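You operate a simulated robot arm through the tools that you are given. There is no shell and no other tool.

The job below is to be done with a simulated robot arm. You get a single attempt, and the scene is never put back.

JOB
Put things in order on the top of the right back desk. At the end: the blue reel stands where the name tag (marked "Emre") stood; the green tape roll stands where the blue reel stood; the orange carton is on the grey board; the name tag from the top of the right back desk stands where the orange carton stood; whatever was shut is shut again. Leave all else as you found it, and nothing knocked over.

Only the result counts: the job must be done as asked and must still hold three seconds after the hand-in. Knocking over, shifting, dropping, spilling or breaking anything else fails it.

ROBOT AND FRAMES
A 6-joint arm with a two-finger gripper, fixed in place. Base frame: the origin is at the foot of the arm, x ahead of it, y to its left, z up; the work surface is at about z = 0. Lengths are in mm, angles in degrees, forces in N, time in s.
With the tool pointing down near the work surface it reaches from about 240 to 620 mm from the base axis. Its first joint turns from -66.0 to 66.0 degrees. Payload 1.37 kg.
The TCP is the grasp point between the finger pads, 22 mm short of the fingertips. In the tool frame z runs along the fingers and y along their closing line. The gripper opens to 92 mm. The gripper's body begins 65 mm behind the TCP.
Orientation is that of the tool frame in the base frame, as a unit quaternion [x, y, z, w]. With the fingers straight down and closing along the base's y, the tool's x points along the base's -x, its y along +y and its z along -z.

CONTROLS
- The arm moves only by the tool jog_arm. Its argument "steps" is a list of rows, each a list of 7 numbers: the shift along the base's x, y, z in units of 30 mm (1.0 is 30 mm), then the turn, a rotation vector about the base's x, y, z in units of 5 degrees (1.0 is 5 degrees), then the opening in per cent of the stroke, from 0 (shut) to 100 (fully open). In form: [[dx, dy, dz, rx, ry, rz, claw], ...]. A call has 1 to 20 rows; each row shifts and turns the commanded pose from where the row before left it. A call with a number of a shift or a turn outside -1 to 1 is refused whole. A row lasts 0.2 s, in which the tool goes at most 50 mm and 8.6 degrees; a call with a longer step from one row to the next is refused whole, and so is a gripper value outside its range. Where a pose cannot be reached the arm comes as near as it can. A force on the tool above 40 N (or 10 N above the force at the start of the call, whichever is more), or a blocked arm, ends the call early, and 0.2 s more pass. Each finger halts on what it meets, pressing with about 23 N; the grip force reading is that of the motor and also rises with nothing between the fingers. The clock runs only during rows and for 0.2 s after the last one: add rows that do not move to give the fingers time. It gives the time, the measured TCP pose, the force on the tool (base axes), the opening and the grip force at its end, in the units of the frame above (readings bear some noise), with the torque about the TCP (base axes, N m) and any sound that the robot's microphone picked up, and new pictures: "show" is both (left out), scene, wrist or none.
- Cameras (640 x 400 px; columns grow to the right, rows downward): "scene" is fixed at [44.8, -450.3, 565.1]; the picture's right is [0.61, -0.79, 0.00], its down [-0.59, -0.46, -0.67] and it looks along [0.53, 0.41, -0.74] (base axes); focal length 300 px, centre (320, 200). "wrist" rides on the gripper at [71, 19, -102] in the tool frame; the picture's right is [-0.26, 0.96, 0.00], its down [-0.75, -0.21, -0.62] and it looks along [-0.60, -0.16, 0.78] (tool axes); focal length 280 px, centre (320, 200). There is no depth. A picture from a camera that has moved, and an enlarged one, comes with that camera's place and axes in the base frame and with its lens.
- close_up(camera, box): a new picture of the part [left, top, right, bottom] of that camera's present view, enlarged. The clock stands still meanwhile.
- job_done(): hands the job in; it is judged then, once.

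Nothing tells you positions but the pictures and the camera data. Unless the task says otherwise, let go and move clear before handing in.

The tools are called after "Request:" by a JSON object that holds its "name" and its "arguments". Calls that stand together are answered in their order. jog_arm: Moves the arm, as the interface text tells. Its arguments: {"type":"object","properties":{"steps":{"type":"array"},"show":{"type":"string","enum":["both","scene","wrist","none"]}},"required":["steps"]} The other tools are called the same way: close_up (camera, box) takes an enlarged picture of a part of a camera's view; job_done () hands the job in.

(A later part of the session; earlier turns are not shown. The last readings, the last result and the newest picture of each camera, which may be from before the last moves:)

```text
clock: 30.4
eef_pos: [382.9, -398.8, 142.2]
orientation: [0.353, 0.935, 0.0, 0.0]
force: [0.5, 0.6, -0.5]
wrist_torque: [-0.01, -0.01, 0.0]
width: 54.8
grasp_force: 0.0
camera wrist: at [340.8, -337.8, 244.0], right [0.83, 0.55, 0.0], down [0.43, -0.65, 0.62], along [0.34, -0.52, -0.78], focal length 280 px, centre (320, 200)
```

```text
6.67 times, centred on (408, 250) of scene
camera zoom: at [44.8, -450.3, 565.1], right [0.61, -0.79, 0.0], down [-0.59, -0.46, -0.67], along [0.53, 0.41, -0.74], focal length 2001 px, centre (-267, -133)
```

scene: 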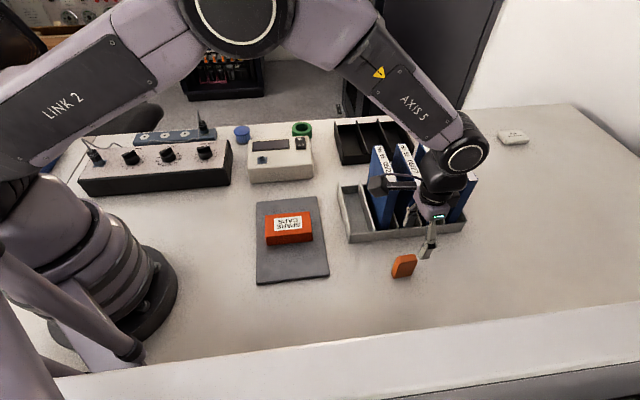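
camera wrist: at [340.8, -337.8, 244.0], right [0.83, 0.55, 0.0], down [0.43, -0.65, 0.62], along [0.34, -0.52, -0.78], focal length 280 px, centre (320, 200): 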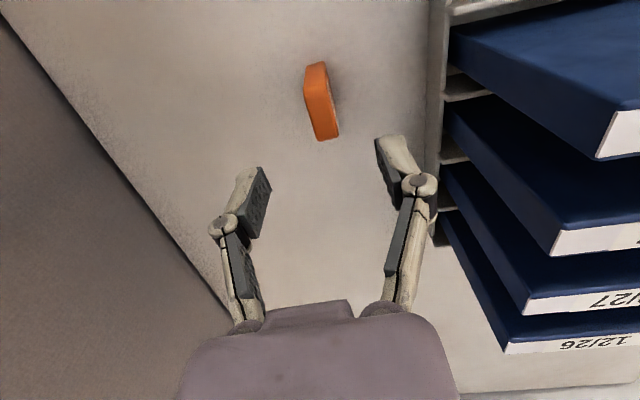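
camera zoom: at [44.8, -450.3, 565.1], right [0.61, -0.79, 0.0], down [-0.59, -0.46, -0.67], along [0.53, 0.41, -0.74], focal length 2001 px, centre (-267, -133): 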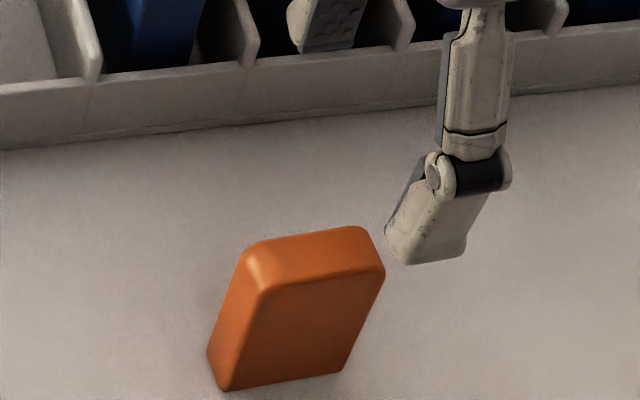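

The tag now stands where the carton was. Next is the blue reel near (495, 205), so I'll rise above everything and cross over to look down on it.

Request:
{"name": "jog_arm", "arguments": {"steps": [[0, 0, 1, 0, 0, 0, 60], [0, 0, 1, 0, 0, 0, 60], [0, 0, 1, 0, 0, 0, 60], [-0.213, 0.825, 0, 0, 0, 1, 100], [-0.213, 0.825, 0, 0, 0, 1, 100], [-0.213, 0.825, 0, 0, 0, 1, 100], [-0.213, 0.825, 0, 0, 0, 1, 100], [-0.213, 0.825, 0, 0, 0, 1, 100], [-0.213, 0.825, 0, 0, 0, 1, 100], [-0.213, 0.825, 0, 0, 0, 1, 100], [-0.213, 0.825, 0, 0, 0, 1, 100]], "show": "none"}}

Request:
{"name": "jog_arm", "arguments": {"steps": [[0.306, 0.972, 0, 0, 0, 0.773, 100], [0.306, 0.972, 0, 0, 0, 0.773, 100], [0.306, 0.972, 0, 0, 0, 0.773, 100], [0.306, 0.972, 0, 0, 0, 0.773, 100], [0.306, 0.972, 0, 0, 0, 0.773, 100], [0.306, 0.972, 0, 0, 0, 0.773, 100], [0.306, 0.972, 0, 0, 0, 0.773, 100], [0.306, 0.972, 0, 0, 0, 0.773, 100], [0.306, 0.972, 0, 0, 0, 0.773, 100], [0.306, 0.972, 0, 0, 0, 0.773, 100], [0.306, 0.972, 0, 0, 0, 0.773, 100], [0.306, 0.972, 0, 0, 0, 0.773, 100], [0, 0, 0, 0, 0, 0, 100]]}}

```text
clock: 32.8
eef_pos: [330.1, -200.3, 231.6]
orientation: [0.01, 1.0, 0.0, 0.0]
force: [-0.7, 0.4, -0.6]
wrist_torque: [0.0, -0.01, -0.04]
width: 92.1
grasp_force: 0.1
```

```text
clock: 35.6
eef_pos: [441.0, 154.8, 233.2]
orientation: [-0.384, 0.923, 0.0, 0.0]
force: [-0.8, 0.2, -0.1]
wrist_torque: [-0.03, 0.02, -0.01]
width: 91.9
grasp_force: 0.0
camera wrist: at [376.6, 118.5, 335.0], right [-0.5, 0.87, 0.0], down [0.68, 0.39, 0.62], along [0.54, 0.31, -0.78], focal length 280 px, centre (320, 200)
```

scene: 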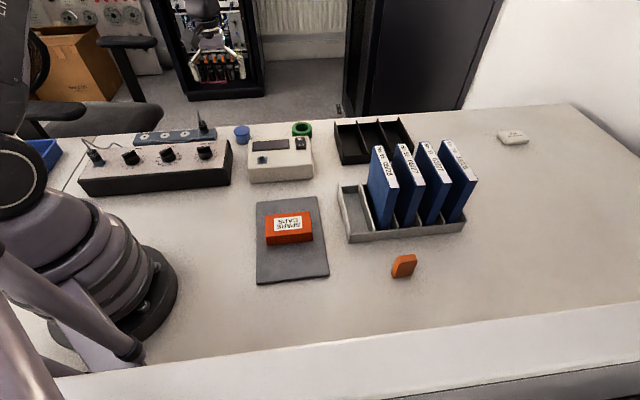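
wrist: 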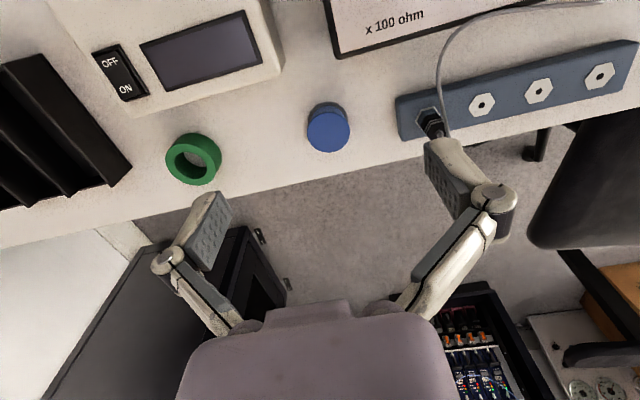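

Both the blue reel and the green roll are well in view. I'll enlarge each.

Request:
{"name": "close_up", "arguments": {"camera": "wrist", "box": [280, 80, 400, 155]}}

Request:
{"name": "close_up", "arguments": {"camera": "wrist", "box": [140, 115, 260, 190]}}

Request:
{"name": "close_up", "arguments": {"camera": "scene", "box": [210, 110, 330, 185]}}

```text
5.33 times, centred on (340, 118) of wrist
camera zoom: at [376.6, 118.5, 335.0], right [-0.5, 0.87, 0.0], down [0.68, 0.39, 0.62], along [0.54, 0.31, -0.78], focal length 1495 px, centre (213, 640)
```

zoom: 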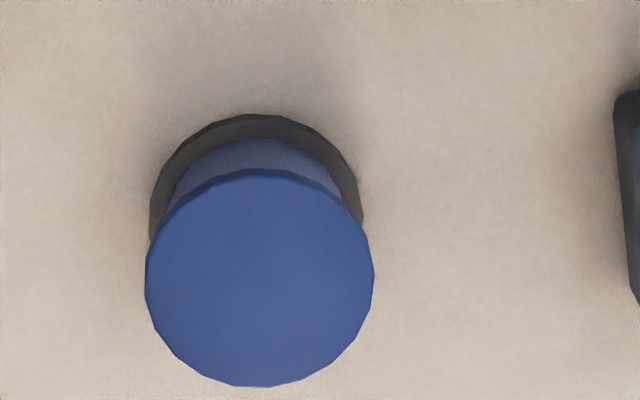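

```text
5.33 times, centred on (200, 152) of wrist
camera zoom: at [376.6, 118.5, 335.0], right [-0.5, 0.87, 0.0], down [0.68, 0.39, 0.62], along [0.54, 0.31, -0.78], focal length 1495 px, centre (960, 453)
```

zoom: 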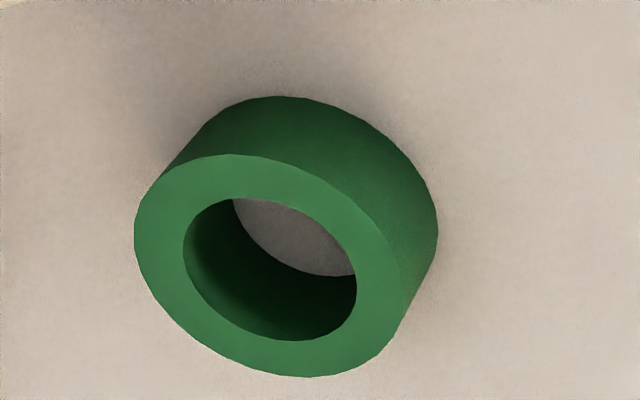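

```text
5.33 times, centred on (270, 148) of scene
camera zoom: at [44.8, -450.3, 565.1], right [0.61, -0.79, 0.0], down [-0.59, -0.46, -0.67], along [0.53, 0.41, -0.74], focal length 1601 px, centre (587, 480)
```

zoom: 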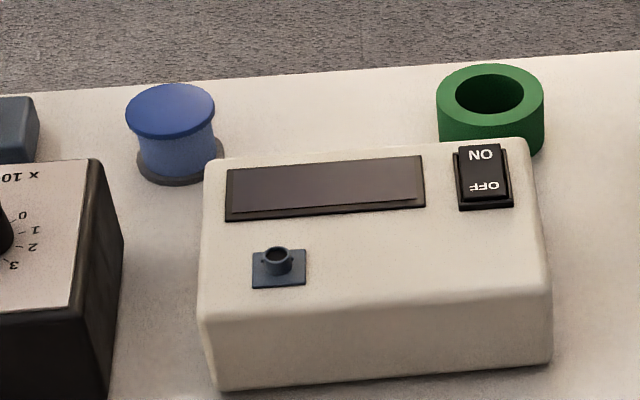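

The reel is about 49 mm across, 36 mm tall, near (491, 190). The green roll is about 62 mm across, 28 mm tall, near (618, 62). I'll go above the reel and refine.

Request:
{"name": "jog_arm", "arguments": {"steps": [[0.8, 0.6, 0, 0, 0, 0, 100], [0.8, 0.6, 0, 0, 0, 0, 100], [0, 0, -0.9, 0, 0, 0, 100], [0, 0, -0.9, 0, 0, 0, 100], [0, 0, -0.9, 0, 0, 0, 100], [0, 0, -0.9, 0, 0, 0, 100], [0, 0, -0.6, 0, 0, 0, 100], [0, 0, 0, 0, 0, 0, 100]]}}

Request:
{"name": "close_up", "arguments": {"camera": "wrist", "box": [240, 40, 432, 160]}}

```text
clock: 37.4
eef_pos: [488.4, 187.0, 107.9]
orientation: [-0.383, 0.924, 0.0, 0.0]
force: [-0.5, 0.4, 0.4]
wrist_torque: [0.0, 0.01, -0.01]
width: 91.9
grasp_force: 0.1
camera wrist: at [424.4, 150.0, 209.7], right [-0.5, 0.87, 0.0], down [0.68, 0.39, 0.63], along [0.54, 0.31, -0.78], focal length 280 px, centre (320, 200)
```

scene: 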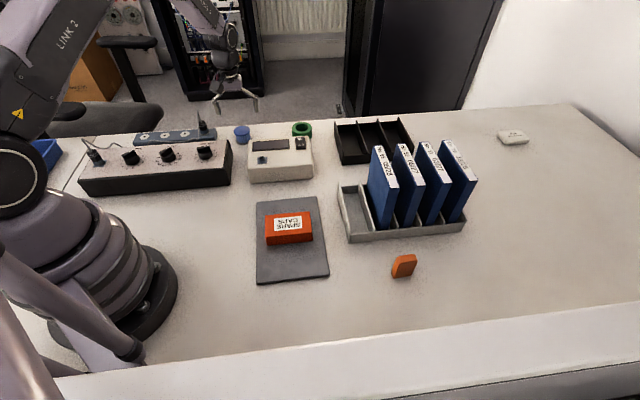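
wrist: 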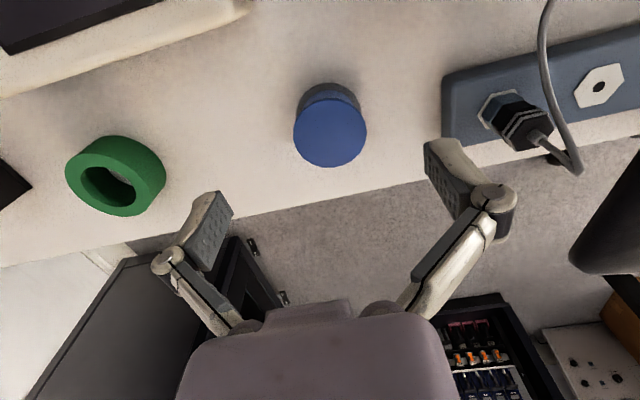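

```text
3.33 times, centred on (336, 100) of wrist
camera zoom: at [424.4, 150.0, 209.7], right [-0.5, 0.87, 0.0], down [0.68, 0.39, 0.63], along [0.54, 0.31, -0.78], focal length 935 px, centre (267, 533)
```

zoom: 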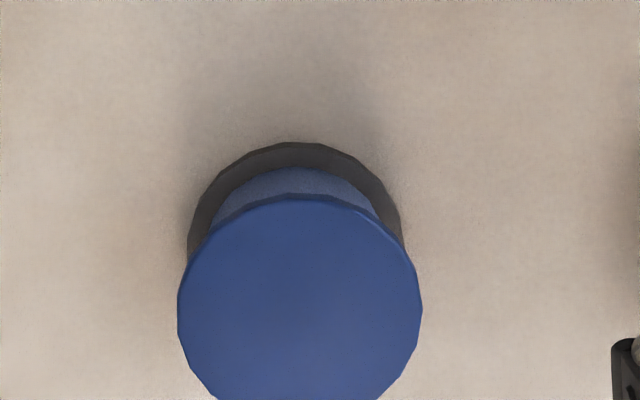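

The reel's centre is at tool offset (-8, 4). I'll correct, narrow the opening to 75 mm, and come down to just above the reel for a final check.

Request:
{"name": "jog_arm", "arguments": {"steps": [[0.087, 0.287, 0, 0, 0, 0, 85], [0, 0, -0.5, 0, 0, 0, 80], [0, 0, -0.5, 0, 0, 0, 80], [0, 0, 0, 0, 0, 0, 80]]}}

Request:
{"name": "close_up", "arguments": {"camera": "wrist", "box": [200, 60, 440, 210]}}

Request:
{"name": "close_up", "arguments": {"camera": "scene", "box": [200, 90, 296, 150]}}

```text
clock: 38.4
eef_pos: [491.5, 194.7, 77.2]
orientation: [-0.383, 0.924, 0.0, 0.0]
force: [-0.6, -0.3, -0.2]
wrist_torque: [-0.02, -0.04, 0.02]
width: 73.6
grasp_force: 0.1
camera wrist: at [427.0, 158.6, 178.9], right [-0.5, 0.87, 0.0], down [0.68, 0.39, 0.63], along [0.54, 0.31, -0.78], focal length 280 px, centre (320, 200)
```

scene: 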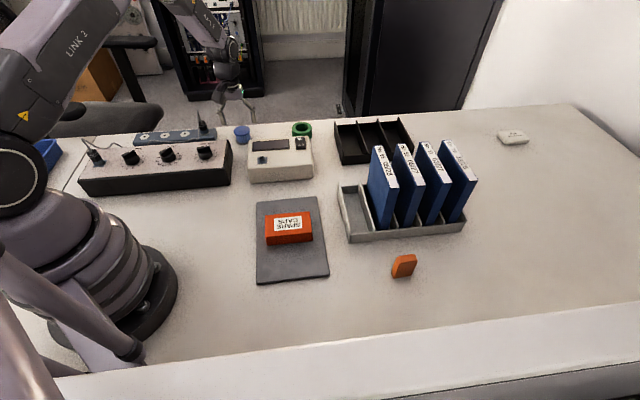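
wrist: 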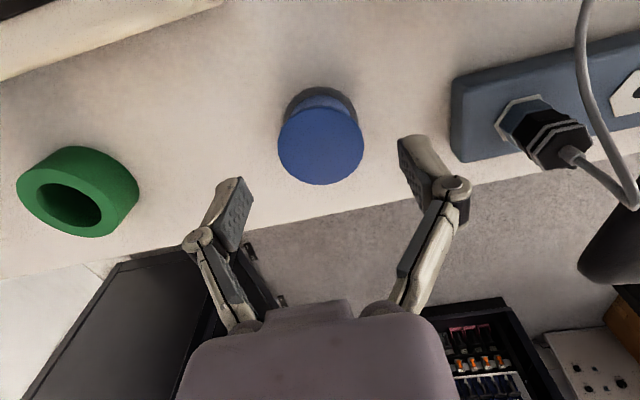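

```text
2.67 times, centred on (320, 135) of wrist
camera zoom: at [427.0, 158.6, 178.9], right [-0.5, 0.87, 0.0], down [0.68, 0.39, 0.63], along [0.54, 0.31, -0.78], focal length 748 px, centre (320, 373)
```

zoom: 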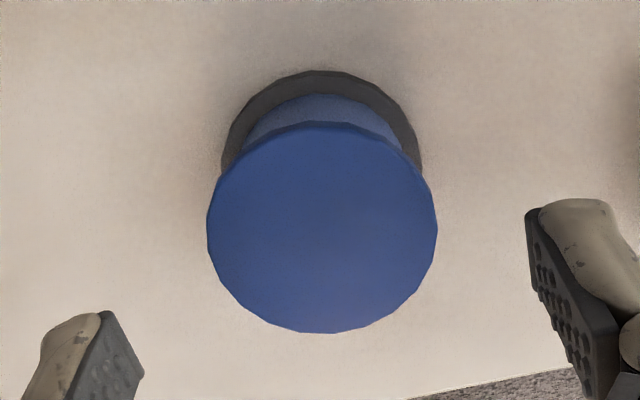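

```text
6.67 times, centred on (248, 120) of scene
camera zoom: at [44.8, -450.3, 565.1], right [0.61, -0.79, 0.0], down [-0.59, -0.46, -0.67], along [0.53, 0.41, -0.74], focal length 2001 px, centre (800, 733)
```

zoom: 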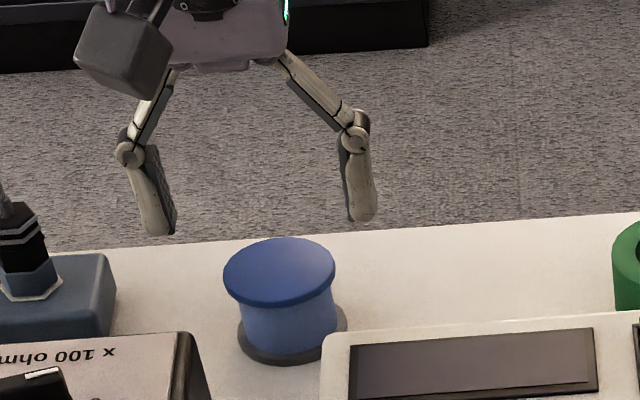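

The reel is centred under the gripper. I'll look closer at its dark base before deciding how low to grip.

Request:
{"name": "close_up", "arguments": {"camera": "scene", "box": [226, 120, 258, 146]}}

Request:
{"name": "close_up", "arguments": {"camera": "wrist", "box": [272, 80, 368, 140]}}

```text
15.38 times, centred on (242, 133) of scene
camera zoom: at [44.8, -450.3, 565.1], right [0.61, -0.79, 0.0], down [-0.59, -0.46, -0.67], along [0.53, 0.41, -0.74], focal length 4618 px, centre (1520, 1231)
```

zoom: 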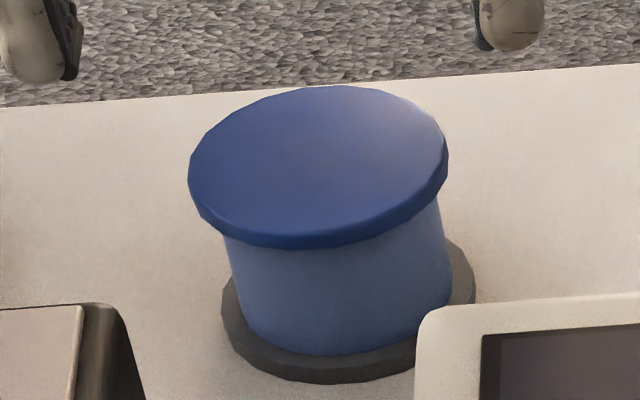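

```text
6.67 times, centred on (320, 110) of wrist
camera zoom: at [427.0, 158.6, 178.9], right [-0.5, 0.87, 0.0], down [0.68, 0.39, 0.63], along [0.54, 0.31, -0.78], focal length 1869 px, centre (320, 800)
```

zoom: 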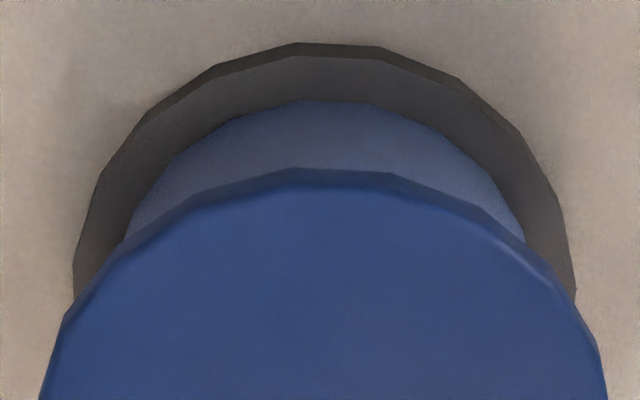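

The dark disc looks like the reel's bottom flange. To be sure, I'll grip above it, at the upper flange, and lift slightly to see whether it comes along.

Request:
{"name": "jog_arm", "arguments": {"steps": [[0, 0, -0.6, 0, 0, 0, 80], [0, 0, -0.6, 0, 0, 0, 80], [0, 0, -0.33, 0, 0, 0, 80], [0, 0, 0, 0, 0, 0, 80], [0, 0, 0, 0, 0, 0, 65], [0, 0, 0, 0, 0, 0, 52], [0, 0, 0, 0, 0, 0, 45], [0, 0, 0, 0, 0, 0, 45]]}}

Request:
{"name": "close_up", "arguments": {"camera": "wrist", "box": [200, 60, 440, 210]}}

Request:
{"name": "close_up", "arguments": {"camera": "scene", "box": [210, 100, 274, 146]}}

```text
clock: 40.2
eef_pos: [491.2, 197.0, 30.1]
orientation: [-0.384, 0.923, 0.0, 0.001]
force: [1.0, 0.7, 2.5]
wrist_torque: [0.01, 0.01, -0.02]
width: 48.5
grasp_force: 23.3
camera wrist: at [427.3, 159.8, 132.3], right [-0.5, 0.87, 0.0], down [0.68, 0.39, 0.63], along [0.54, 0.31, -0.78], focal length 280 px, centre (320, 200)
```

scene: 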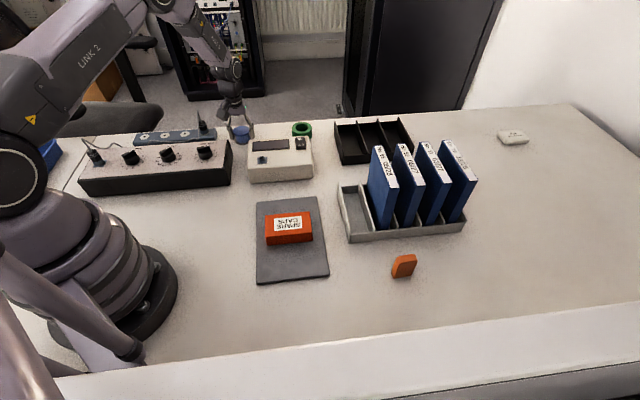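
wrist: 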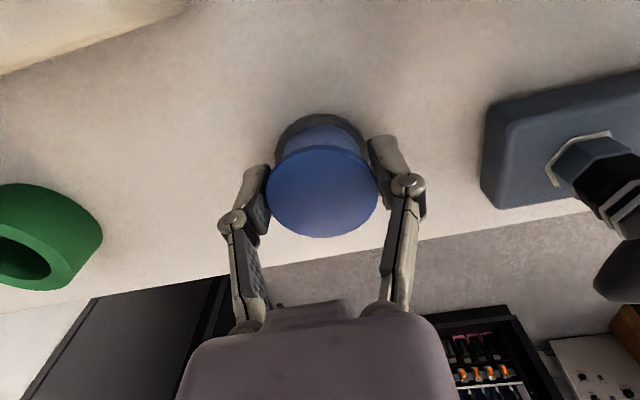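

```text
2.67 times, centred on (320, 135) of wrist
camera zoom: at [427.3, 159.8, 132.3], right [-0.5, 0.87, 0.0], down [0.68, 0.39, 0.63], along [0.54, 0.31, -0.78], focal length 748 px, centre (320, 373)
```

zoom: 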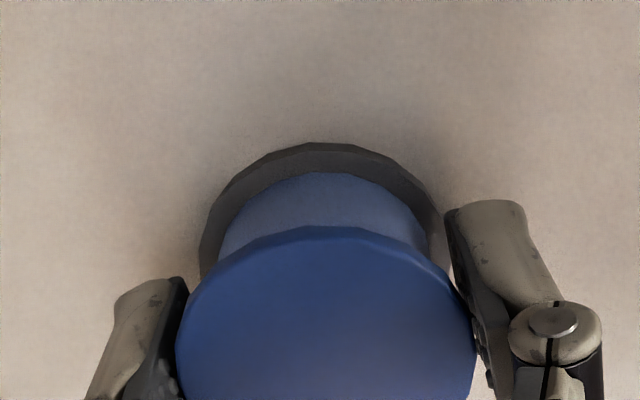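

```text
8.70 times, centred on (242, 123) of scene
camera zoom: at [44.8, -450.3, 565.1], right [0.61, -0.79, 0.0], down [-0.59, -0.46, -0.67], along [0.53, 0.41, -0.74], focal length 2610 px, centre (998, 870)
```

zoom: 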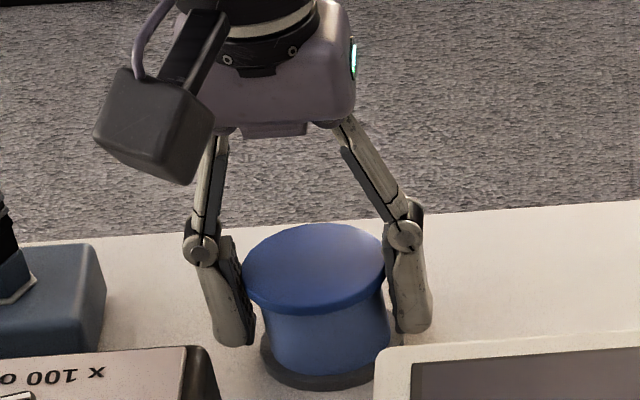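

Gripped at 48.5 mm on the upper flange. I'll lift it 18 mm as a trial.

Request:
{"name": "jog_arm", "arguments": {"steps": [[0, 0, 0.2, 0, 0, 0, 45], [0, 0, 0.4, 0, 0, 0, 45], [0, 0, 0, 0, 0, 0, 45]]}}

Request:
{"name": "close_up", "arguments": {"camera": "wrist", "box": [200, 60, 440, 210]}}

Request:
{"name": "close_up", "arguments": {"camera": "scene", "box": [210, 100, 274, 146]}}

```text
clock: 41.0
eef_pos: [491.8, 195.9, 47.8]
orientation: [-0.383, 0.924, 0.0, 0.0]
force: [-0.2, 0.1, -0.4]
wrist_torque: [0.02, -0.04, -0.06]
width: 48.1
grasp_force: 23.3
camera wrist: at [428.2, 159.0, 150.6], right [-0.5, 0.87, 0.0], down [0.68, 0.39, 0.62], along [0.54, 0.31, -0.78], focal length 280 px, centre (320, 200)
```

scene: 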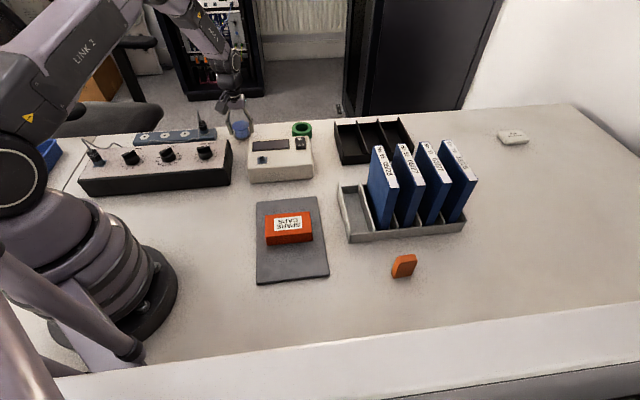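
wrist: 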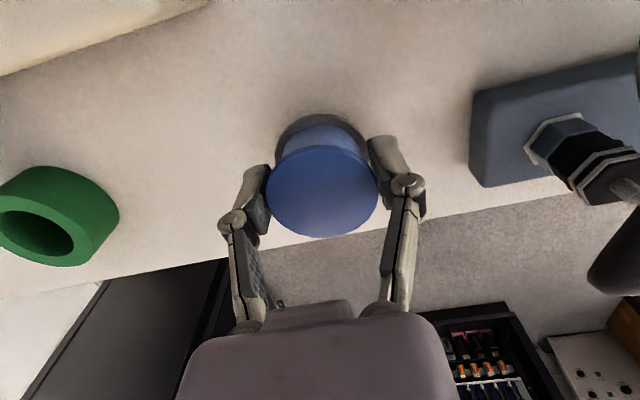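

```text
2.67 times, centred on (320, 135) of wrist
camera zoom: at [428.2, 159.0, 150.6], right [-0.5, 0.87, 0.0], down [0.68, 0.39, 0.62], along [0.54, 0.31, -0.78], focal length 748 px, centre (320, 373)
```

zoom: 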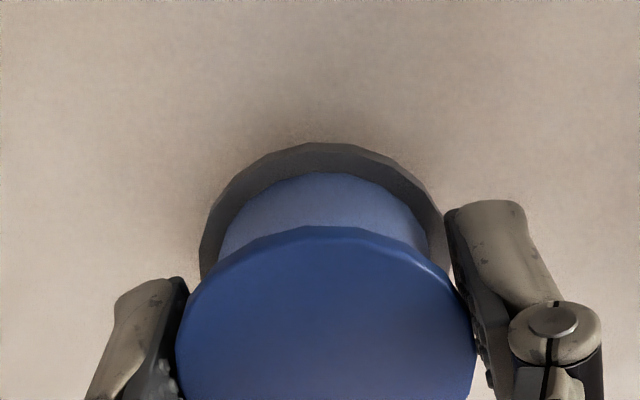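

```text
8.70 times, centred on (242, 123) of scene
camera zoom: at [44.8, -450.3, 565.1], right [0.61, -0.79, 0.0], down [-0.59, -0.46, -0.67], along [0.53, 0.41, -0.74], focal length 2610 px, centre (998, 870)
```

zoom: 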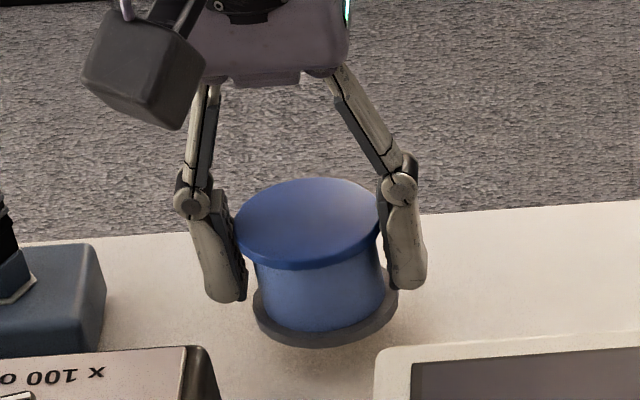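

The dark flange came up with the reel, so it's one piece and the grip is level. I'll carry it high across to the tag's old spot at (236, -313).

Request:
{"name": "jog_arm", "arguments": {"steps": [[0, 0, 1, 0, 0, 0, 45], [0, 0, 1, 0, 0, 0, 45], [0, 0, 1, 0, 0, 0, 45], [0, 0, 1, 0, 0, 0, 45], [-0.563, -0.493, 0, 0, 0, -1, 45], [-0.563, -0.493, 0, 0, 0, -1, 45], [-0.563, -0.493, 0, 0, 0, -1, 45], [-0.306, -0.972, 0, 0, 0, -1, 45], [-0.306, -0.972, 0, 0, 0, -1, 45], [-0.306, -0.972, 0, 0, 0, -1, 45], [-0.306, -0.972, 0, 0, 0, -1, 45], [-0.306, -0.972, 0, 0, 0, -1, 45], [-0.306, -0.972, 0, 0, 0, -1, 45], [-0.306, -0.972, 0, 0, 0, -1, 45], [-0.306, -0.972, 0, 0, 0, -1, 45], [-0.306, -0.972, 0, 0, 0, -1, 45], [-0.306, -0.972, 0, 0, 0, -1, 45], [-0.306, -0.972, 0, 0, 0, -1, 45], [-0.306, -0.972, 0, 0, 0, -1, 45]]}}

```text
clock: 45.0
eef_pos: [329.2, -200.3, 168.4]
orientation: [0.259, 0.966, 0.0, -0.001]
force: [-0.4, -0.1, -0.7]
wrist_torque: [0.03, -0.01, -0.02]
width: 47.9
grasp_force: 23.1
camera wrist: at [277.2, -148.8, 269.9], right [0.71, 0.71, 0.0], down [0.55, -0.55, 0.62], along [0.44, -0.44, -0.78], focal length 280 px, centre (320, 200)
```

scene: 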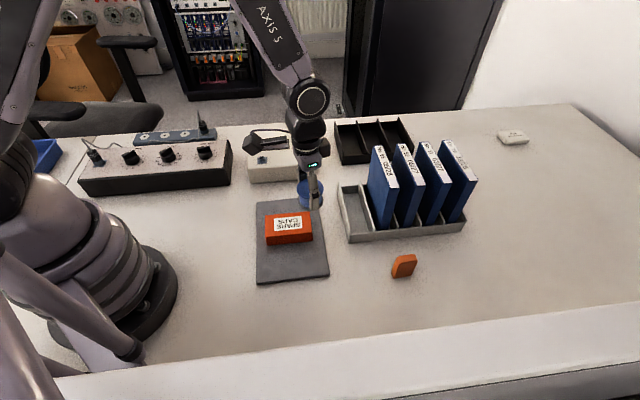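
wrist: 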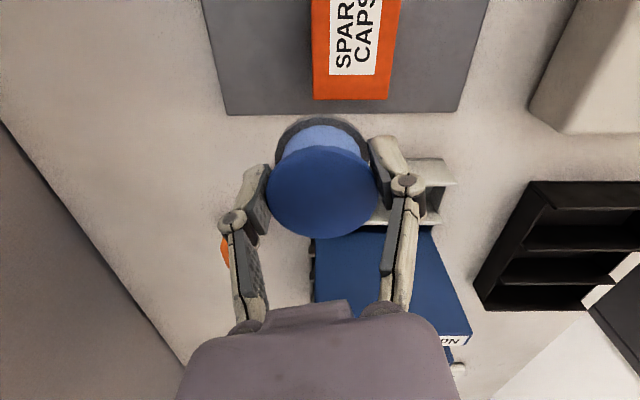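

The reel is held steady. I'll go on to the tag's old place and lower to a few millimetres above the desk.

Request:
{"name": "jog_arm", "arguments": {"steps": [[-0.625, -0.752, 0, 0, 0, -0.456, 45], [-0.625, -0.752, 0, 0, 0, -0.456, 45], [-0.625, -0.752, 0, 0, 0, -0.456, 45], [-0.625, -0.752, 0, 0, 0, -0.456, 45], [-0.624, -0.753, 0, 0, 0, -0.456, 45], [0, 0, -0.9, 0, 0, 0, 45], [0, 0, -0.9, 0, 0, 0, 45], [0, 0, -0.9, 0, 0, 0, 45], [0, 0, -0.9, 0, 0, 0, 45], [0, 0, -0.5, 0, 0, 0, 45], [0, 0, -0.3, 0, 0, 0, 45], [0, 0, 0, 0, 0, 0, 45]]}}

Request:
{"name": "close_up", "arguments": {"camera": "scene", "box": [290, 260, 370, 310]}}

```text
clock: 47.6
eef_pos: [237.5, -313.6, 35.4]
orientation: [0.353, 0.936, -0.001, 0.0]
force: [0.2, -0.9, 0.7]
wrist_torque: [-0.05, 0.0, 0.01]
width: 48.2
grasp_force: 22.8
camera wrist: at [196.0, -252.3, 137.0], right [0.83, 0.55, 0.0], down [0.43, -0.65, 0.63], along [0.35, -0.52, -0.78], focal length 280 px, centre (320, 200)
```

scene: 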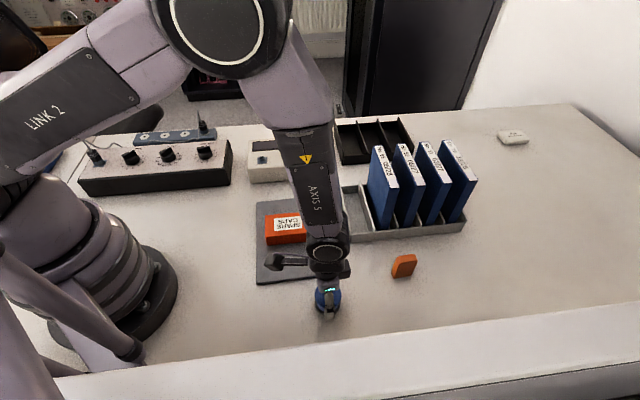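
wrist: 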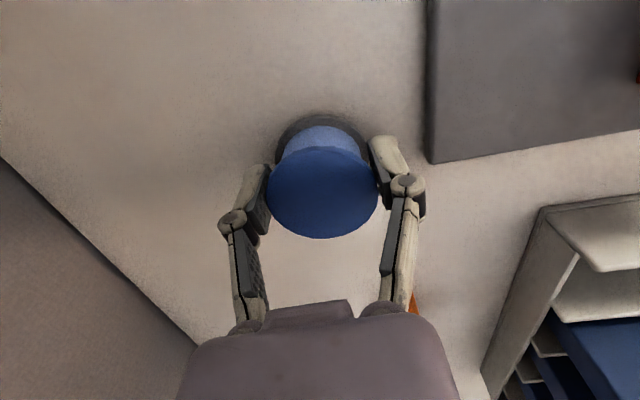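

```text
8.00 times, centred on (330, 285) of scene
camera zoom: at [44.8, -450.3, 565.1], right [0.61, -0.79, 0.0], down [-0.59, -0.46, -0.67], along [0.53, 0.41, -0.74], focal length 2402 px, centre (240, -480)
```

zoom: 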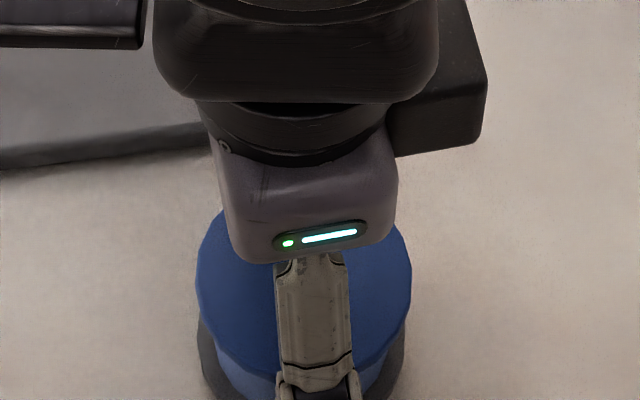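

The reel hovers about 6 mm above the desk in the right place. I'll ease it down in small steps.

Request:
{"name": "jog_arm", "arguments": {"steps": [[0, 0, -0.12, 0, 0, 0, 45], [0, 0, 0, 0, 0, 0, 45]], "show": "none"}}

Request:
{"name": "jog_arm", "arguments": {"steps": [[0, 0, -0.05, 0, 0, 0, 45], [0, 0, 0, 0, 0, 0, 45]], "show": "none"}}

Request:
{"name": "jog_arm", "arguments": {"steps": [[0, 0, -0.03, 0, 0, 0, 45], [0, 0, 0, 0, 0, 0, 45]], "show": "none"}}

```text
clock: 48.2
eef_pos: [237.4, -312.6, 31.9]
orientation: [0.352, 0.936, 0.001, 0.0]
force: [-0.4, 0.0, -0.2]
wrist_torque: [-0.04, 0.04, 0.02]
width: 48.0
grasp_force: 23.3
```

```text
clock: 48.8
eef_pos: [236.7, -312.0, 30.0]
orientation: [0.352, 0.936, 0.0, 0.0]
force: [0.5, -0.5, -0.4]
wrist_torque: [0.01, 0.0, 0.01]
width: 48.1
grasp_force: 23.2
```

```text
clock: 49.4
eef_pos: [237.7, -312.5, 30.3]
orientation: [0.352, 0.936, 0.0, 0.001]
force: [0.1, 4.2, 12.6]
wrist_torque: [0.05, 0.02, -0.05]
width: 48.1
grasp_force: 22.6
```

The reel is down on the desk. I'll open just enough to clear the flange without nearing the grey board, then rise.

Request:
{"name": "jog_arm", "arguments": {"steps": [[0, 0, 0.03, 0, 0, 0, 53], [0, 0, 0, 0, 0, 0, 57], [0, 0, 0, 0, 0, 0, 64], [0, 0, 0, 0, 0, 0, 66], [0, 0, 0, 0, 0, 0, 66], [0, 0, 0.4, 0, 0, 0, 66], [0, 0, 0.8, 0, 0, 0, 66], [0, 0, 1, 0, 0, 0, 66], [0, 0, 1, 0, 0, 0, 66], [0, 0, 0, 0, 0, 0, 66]]}}

Request:
{"name": "close_up", "arguments": {"camera": "wrist", "box": [220, 40, 420, 165]}}

```text
clock: 51.6
eef_pos: [237.0, -310.8, 127.6]
orientation: [0.353, 0.936, 0.0, 0.0]
force: [-0.4, 0.5, -0.4]
wrist_torque: [0.02, 0.0, 0.0]
width: 60.8
grasp_force: 0.0
camera wrist: at [196.2, -249.4, 229.7], right [0.83, 0.55, 0.0], down [0.43, -0.65, 0.62], along [0.35, -0.52, -0.78], focal length 280 px, centre (320, 200)
```

scene: 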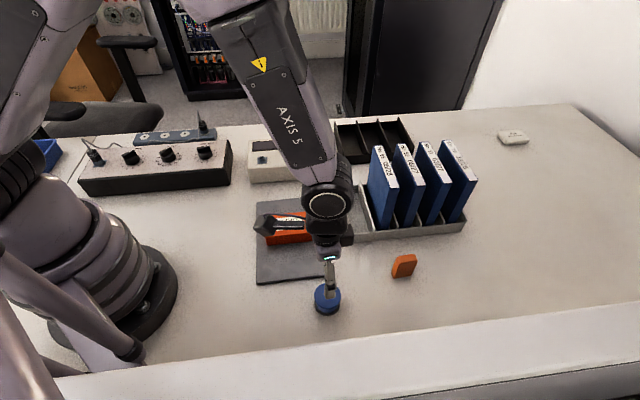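
wrist: 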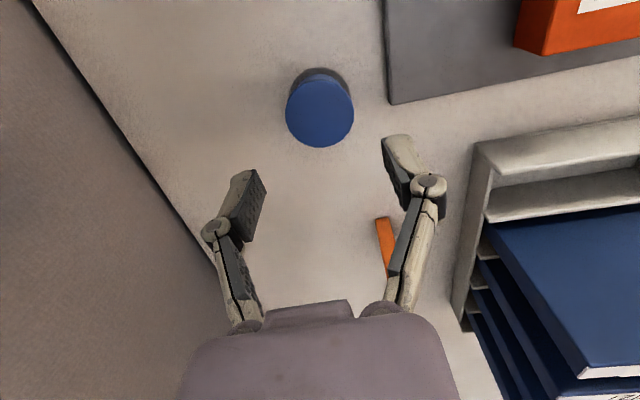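

```text
3.20 times, centred on (320, 102) of wrist
camera zoom: at [196.2, -249.4, 229.7], right [0.83, 0.55, 0.0], down [0.43, -0.65, 0.62], along [0.35, -0.52, -0.78], focal length 897 px, centre (320, 512)
```

zoom: 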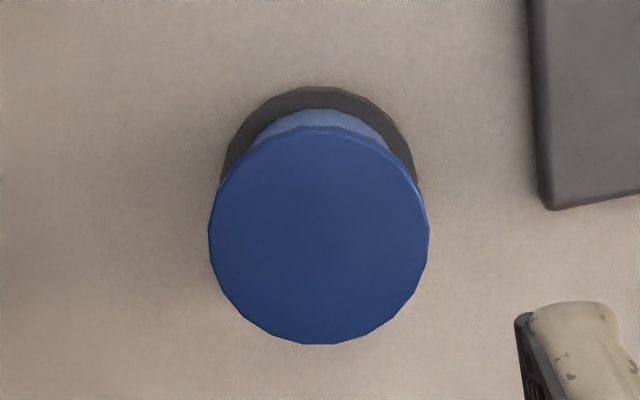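

The blue reel now stands where the tag was. Next is the green roll, so I'll rise, cross over the desk and come above it near (600, 50).

Request:
{"name": "jog_arm", "arguments": {"steps": [[0, 0, 1, 0, 0, 0, 66], [0, 0, 1, 0, 0, 0, 66], [0, 0, 1, 0, 0, 0, 66], [0.625, 0.752, 0, 0, 0, 0.456, 66], [0.625, 0.752, 0, 0, 0, 0.456, 80], [0.625, 0.752, 0, 0, 0, 0.456, 90], [0.625, 0.752, 0, 0, 0, 0.456, 100], [0.624, 0.753, 0, 0, 0, 0.456, 100], [0.7, 0.8, 0, 0, 0, 1, 100], [0.7, 0.8, 0, 0, 0, 1, 100], [0.7, 0.8, 0, 0, 0, 1, 100], [0.7, 0.8, 0, 0, 0, 1, 100], [0.7, 0.8, 0, 0, 0, 1, 100], [0.7, 0.8, 0, 0, 0, 1, 100]], "show": "none"}}

Request:
{"name": "jog_arm", "arguments": {"steps": [[0.7, 0.589, 0, 0, 0, 1, 100], [0.7, 0.589, 0, 0, 0, 1, 100], [0.7, 0.589, 0, 0, 0, 1, 100], [0.7, 0.589, 0, 0, 0, 1, 100], [0.7, 0.589, 0, 0, 0, 1, 100], [0.7, 0.589, 0, 0, 0, 1, 100], [0, 0, -0.5, 0, 0, 1, 100], [0, 0, -0.5, 0, 0, 1, 100], [0, 0, -0.5, 0, 0, 1, 100], [0, 0, 0, 0, 0, 0, 100]]}}

```text
clock: 54.6
eef_pos: [458.8, -54.8, 216.4]
orientation: [-0.001, 1.0, 0.0, -0.001]
force: [-0.5, 0.0, -0.1]
wrist_torque: [0.02, -0.01, 0.03]
width: 92.2
grasp_force: 0.0
```

```text
clock: 56.8
eef_pos: [583.9, 51.3, 172.3]
orientation: [-0.384, 0.923, -0.001, 0.0]
force: [-0.2, -0.3, -0.1]
wrist_torque: [-0.02, 0.03, 0.01]
width: 92.0
grasp_force: 0.1
camera wrist: at [518.9, 14.7, 274.9], right [-0.5, 0.87, 0.0], down [0.68, 0.39, 0.62], along [0.54, 0.31, -0.78], focal length 280 px, centre (320, 200)
```

scene: 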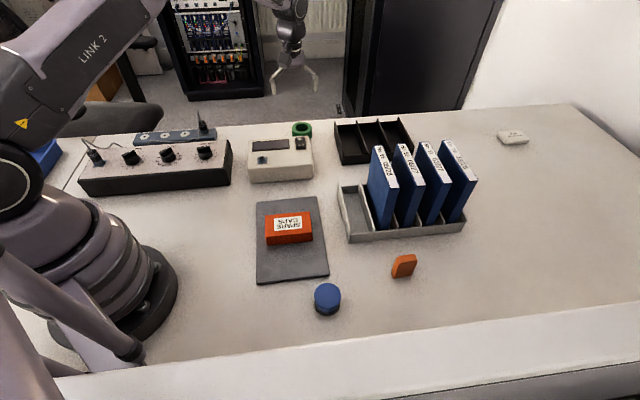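
wrist: 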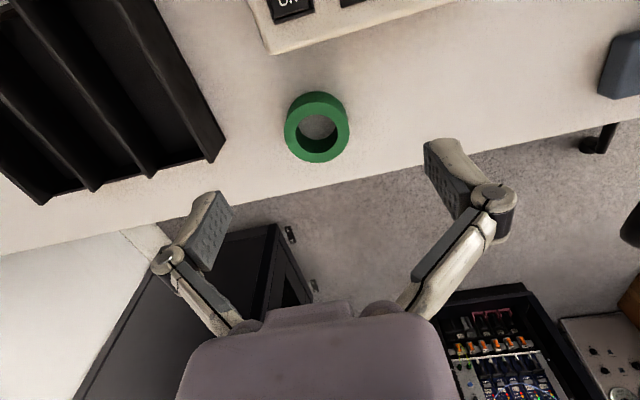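

The green roll is below the gripper with clear space around it. I'll enlarge to locate its centre.

Request:
{"name": "close_up", "arguments": {"camera": "wrist", "box": [256, 80, 384, 160]}}

```text
5.00 times, centred on (320, 120) of wrist
camera zoom: at [518.9, 14.7, 274.9], right [-0.5, 0.87, 0.0], down [0.68, 0.39, 0.62], along [0.54, 0.31, -0.78], focal length 1402 px, centre (320, 600)
```

zoom: 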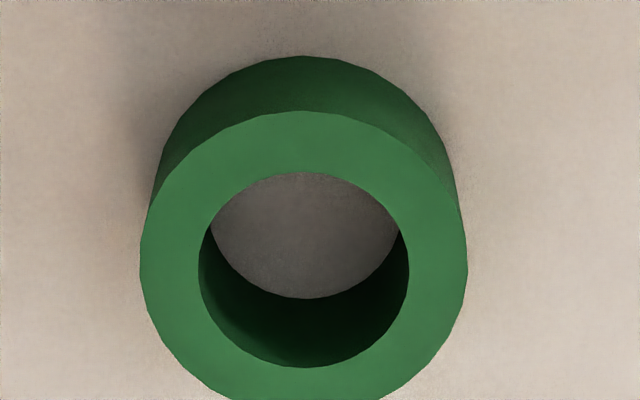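

The green roll's centre is near (618, 67), about 61 mm across and 30 mm tall — right at the reach limit. I'll move above it and see whether the arm gets there with the tool pointing straight down.

Request:
{"name": "jog_arm", "arguments": {"steps": [[0.61, 0.287, 0, 0, 0, 0, 100], [0.61, 0.287, 0, 0, 0, 0, 100], [0, 0, -0.7, 0, 0, 0, 100], [0, 0, -0.7, 0, 0, 0, 100], [0, 0, -0.6, 0, 0, 0, 100], [0, 0, 0, 0, 0, 0, 100], [0, 0, 0, 0, 0, 0, 100]]}}

Request:
{"name": "close_up", "arguments": {"camera": "wrist", "box": [200, 60, 440, 210]}}

```text
clock: 58.4
eef_pos: [620.7, 69.7, 111.8]
orientation: [-0.383, 0.924, 0.001, 0.0]
force: [0.0, 0.1, -0.2]
wrist_torque: [-0.03, -0.02, 0.0]
width: 92.3
grasp_force: 0.1
camera wrist: at [555.8, 31.8, 213.2], right [-0.5, 0.87, 0.0], down [0.68, 0.39, 0.63], along [0.54, 0.31, -0.78], focal length 280 px, centre (320, 200)
```

scene: 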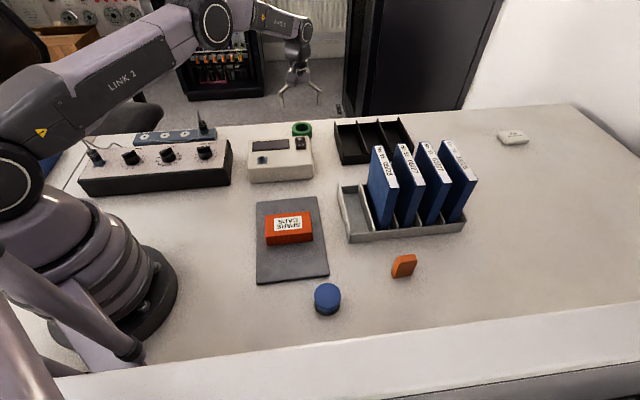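
wrist: 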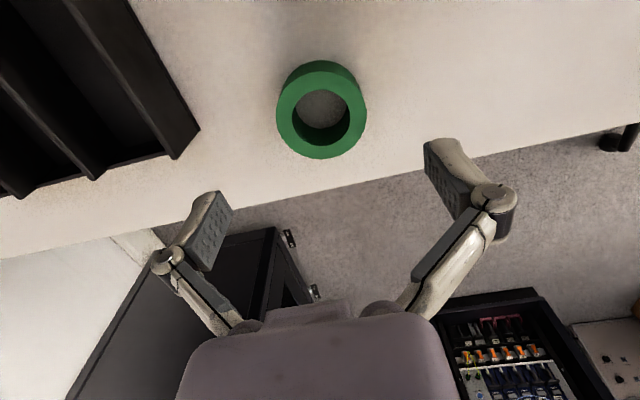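

```text
2.67 times, centred on (320, 135) of wrist
camera zoom: at [555.8, 31.8, 213.2], right [-0.5, 0.87, 0.0], down [0.68, 0.39, 0.63], along [0.54, 0.31, -0.78], focal length 748 px, centre (320, 373)
```

zoom: 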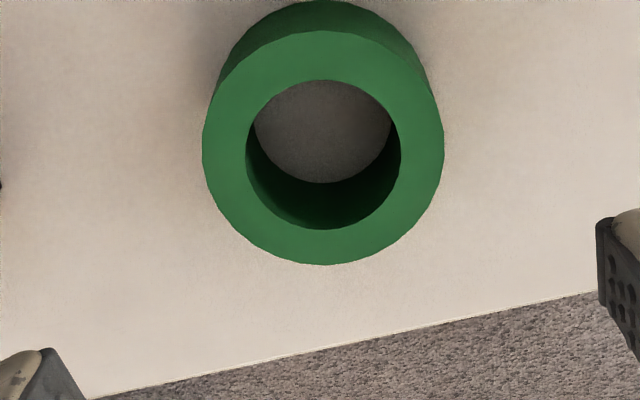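

The arm reaches, and the roll is centred to within half a millimetre. I'll descend around it.

Request:
{"name": "jog_arm", "arguments": {"steps": [[0, 0.02, -0.7, 0, 0, 0, 100], [0, 0, -0.7, 0, 0, 0, 100], [0, 0, -0.7, 0, 0, 0, 100], [0, 0, -0.4, 0, 0, 0, 100], [0, 0, 0, 0, 0, 0, 100], [0, 0, 0, 0, 0, 0, 100]]}}

Request:
{"name": "close_up", "arguments": {"camera": "scene", "box": [262, 90, 342, 150]}}

```text
clock: 59.8
eef_pos: [619.8, 70.3, 36.8]
orientation: [-0.384, 0.924, 0.0, 0.001]
force: [0.0, -0.4, 0.5]
wrist_torque: [0.02, -0.03, -0.02]
width: 91.9
grasp_force: 0.0
camera wrist: at [555.3, 32.8, 139.7], right [-0.5, 0.87, 0.0], down [0.68, 0.39, 0.62], along [0.54, 0.31, -0.78], focal length 280 px, centre (320, 200)
```

scene: 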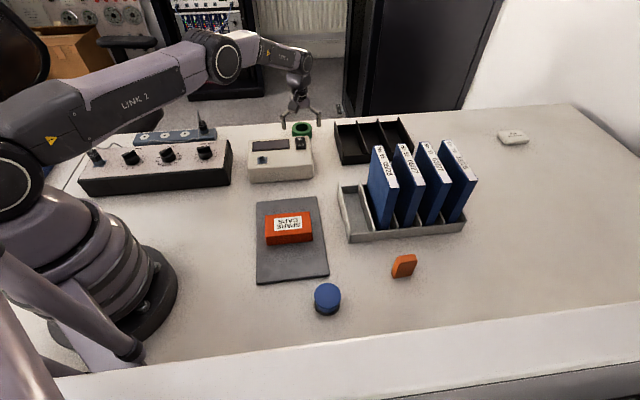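
wrist: 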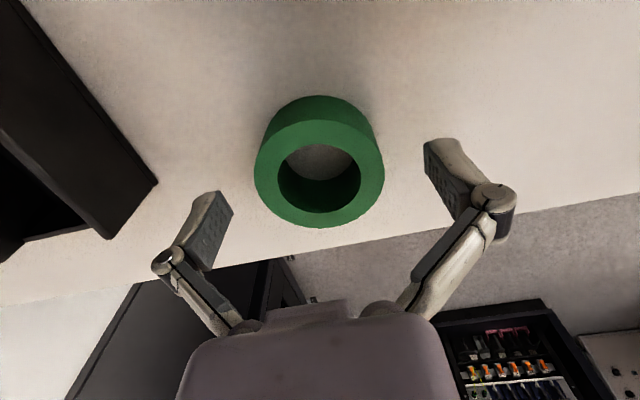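

```text
6.67 times, centred on (302, 120) of scene
camera zoom: at [44.8, -450.3, 565.1], right [0.61, -0.79, 0.0], down [-0.59, -0.46, -0.67], along [0.53, 0.41, -0.74], focal length 2001 px, centre (440, 733)
```

zoom: 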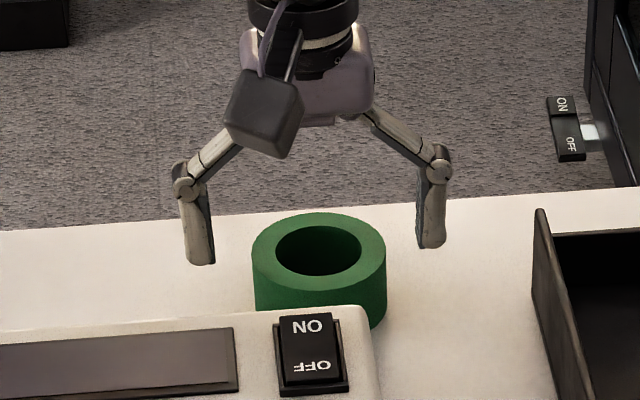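

All clear around the roll. I'll lower another 10 mm and close.

Request:
{"name": "jog_arm", "arguments": {"steps": [[0, 0, -0.33, 0, 0, 0, 100], [0, 0, 0, 0, 0, 0, 100], [0, 0, 0, 0, 0, 0, 85], [0, 0, 0, 0, 0, 0, 70], [0, 0, 0, 0, 0, 0, 60], [0, 0, 0, 0, 0, 0, 55], [0, 0, 0, 0, 0, 0, 55]]}}

Request:
{"name": "close_up", "arguments": {"camera": "wrist", "box": [200, 80, 440, 230]}}

```text
clock: 61.4
eef_pos: [620.3, 68.3, 27.0]
orientation: [-0.384, 0.923, 0.0, 0.0]
force: [-0.9, -0.2, 2.7]
wrist_torque: [0.0, 0.0, 0.0]
width: 60.7
grasp_force: 22.7
camera wrist: at [556.2, 31.5, 129.9], right [-0.5, 0.87, 0.0], down [0.68, 0.39, 0.63], along [0.54, 0.31, -0.78], focal length 280 px, centre (320, 200)
```

scene: 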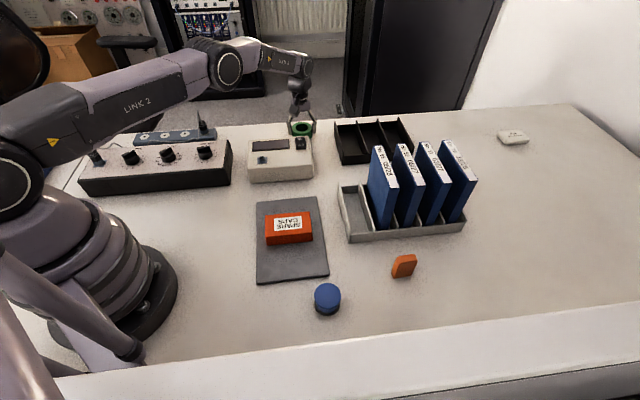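
wrist: 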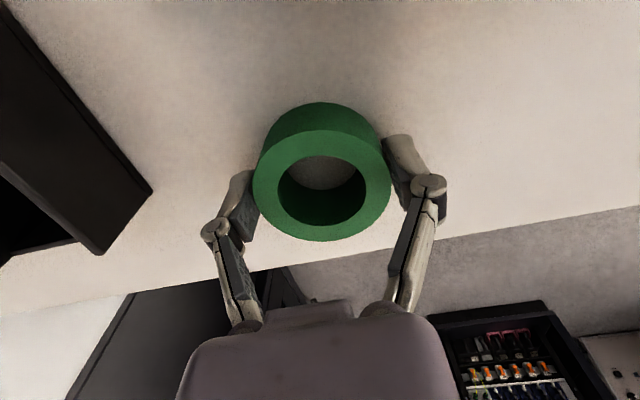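

```text
2.67 times, centred on (320, 155) of wrist
camera zoom: at [556.2, 31.5, 129.9], right [-0.5, 0.87, 0.0], down [0.68, 0.39, 0.63], along [0.54, 0.31, -0.78], focal length 748 px, centre (320, 320)
```

zoom: 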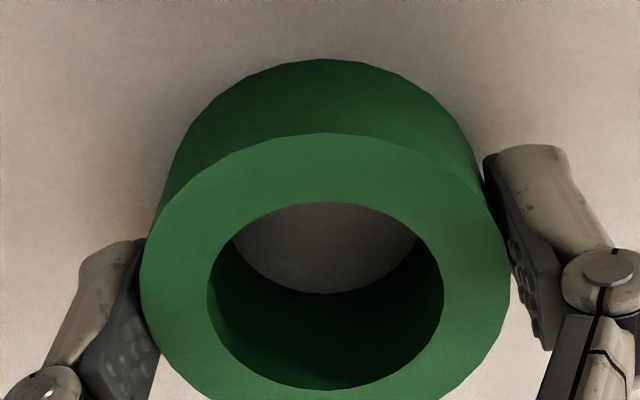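

The roll is gripped at 60.7 mm. I'll lift it 90 mm and carry it to the blue reel's old spot at (491, 194).

Request:
{"name": "jog_arm", "arguments": {"steps": [[0, 0, 0.4, 0, 0, 0, 55], [0, 0, 0.8, 0, 0, 0, 55], [0, 0, 0.9, 0, 0, 0, 55], [0, 0, 0.9, 0, 0, 0, 55], [0, 0, 0, 0, 0, 0, 55], [-0.70983, 0.7025, 0, 0, 0, 0, 55], [-0.70983, 0.7025, 0, 0, 0, 0, 55], [-0.70983, 0.7025, 0, 0, 0, 0, 55], [-0.70983, 0.7025, 0, 0, 0, 0, 55], [-0.70983, 0.7025, 0, 0, 0, 0, 55], [-0.70985, 0.7025, 0, 0, 0, 0, 55], [0, 0, 0, 0, 0, 0, 55]]}}

Request:
{"name": "close_up", "arguments": {"camera": "scene", "box": [180, 80, 308, 160]}}

```text
clock: 64.0
eef_pos: [489.5, 197.8, 119.5]
orientation: [-0.383, 0.924, 0.0, -0.001]
force: [-1.0, 0.0, -1.1]
wrist_torque: [0.02, -0.01, -0.02]
width: 61.0
grasp_force: 22.9
camera wrist: at [426.3, 160.1, 221.3], right [-0.5, 0.87, 0.0], down [0.68, 0.39, 0.63], along [0.54, 0.31, -0.78], focal length 280 px, centre (320, 200)
```

scene: 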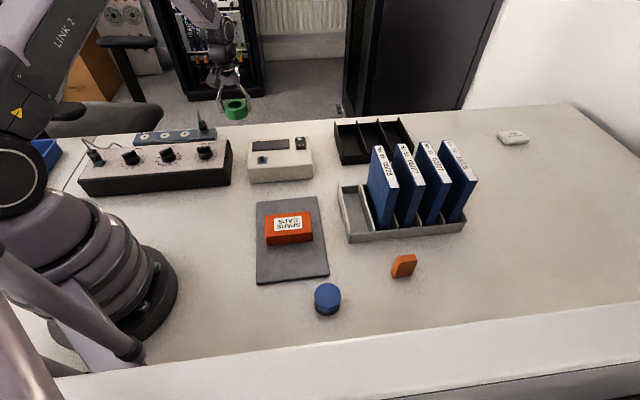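
wrist: 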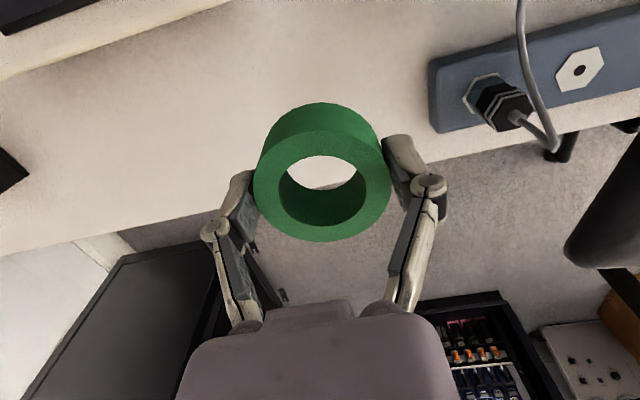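

```text
5.00 times, centred on (244, 120) of scene
camera zoom: at [44.8, -450.3, 565.1], right [0.61, -0.79, 0.0], down [-0.59, -0.46, -0.67], along [0.53, 0.41, -0.74], focal length 1501 px, centre (700, 600)
```

zoom: 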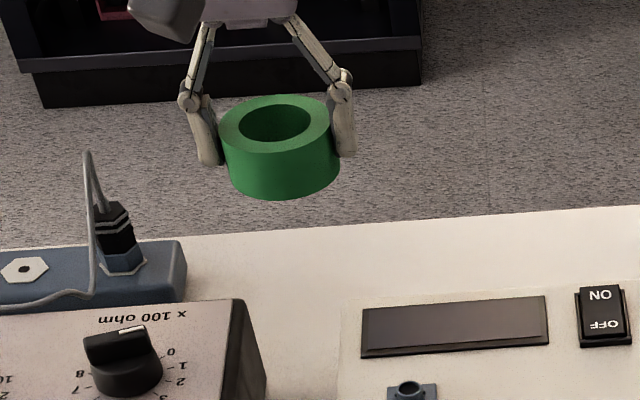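

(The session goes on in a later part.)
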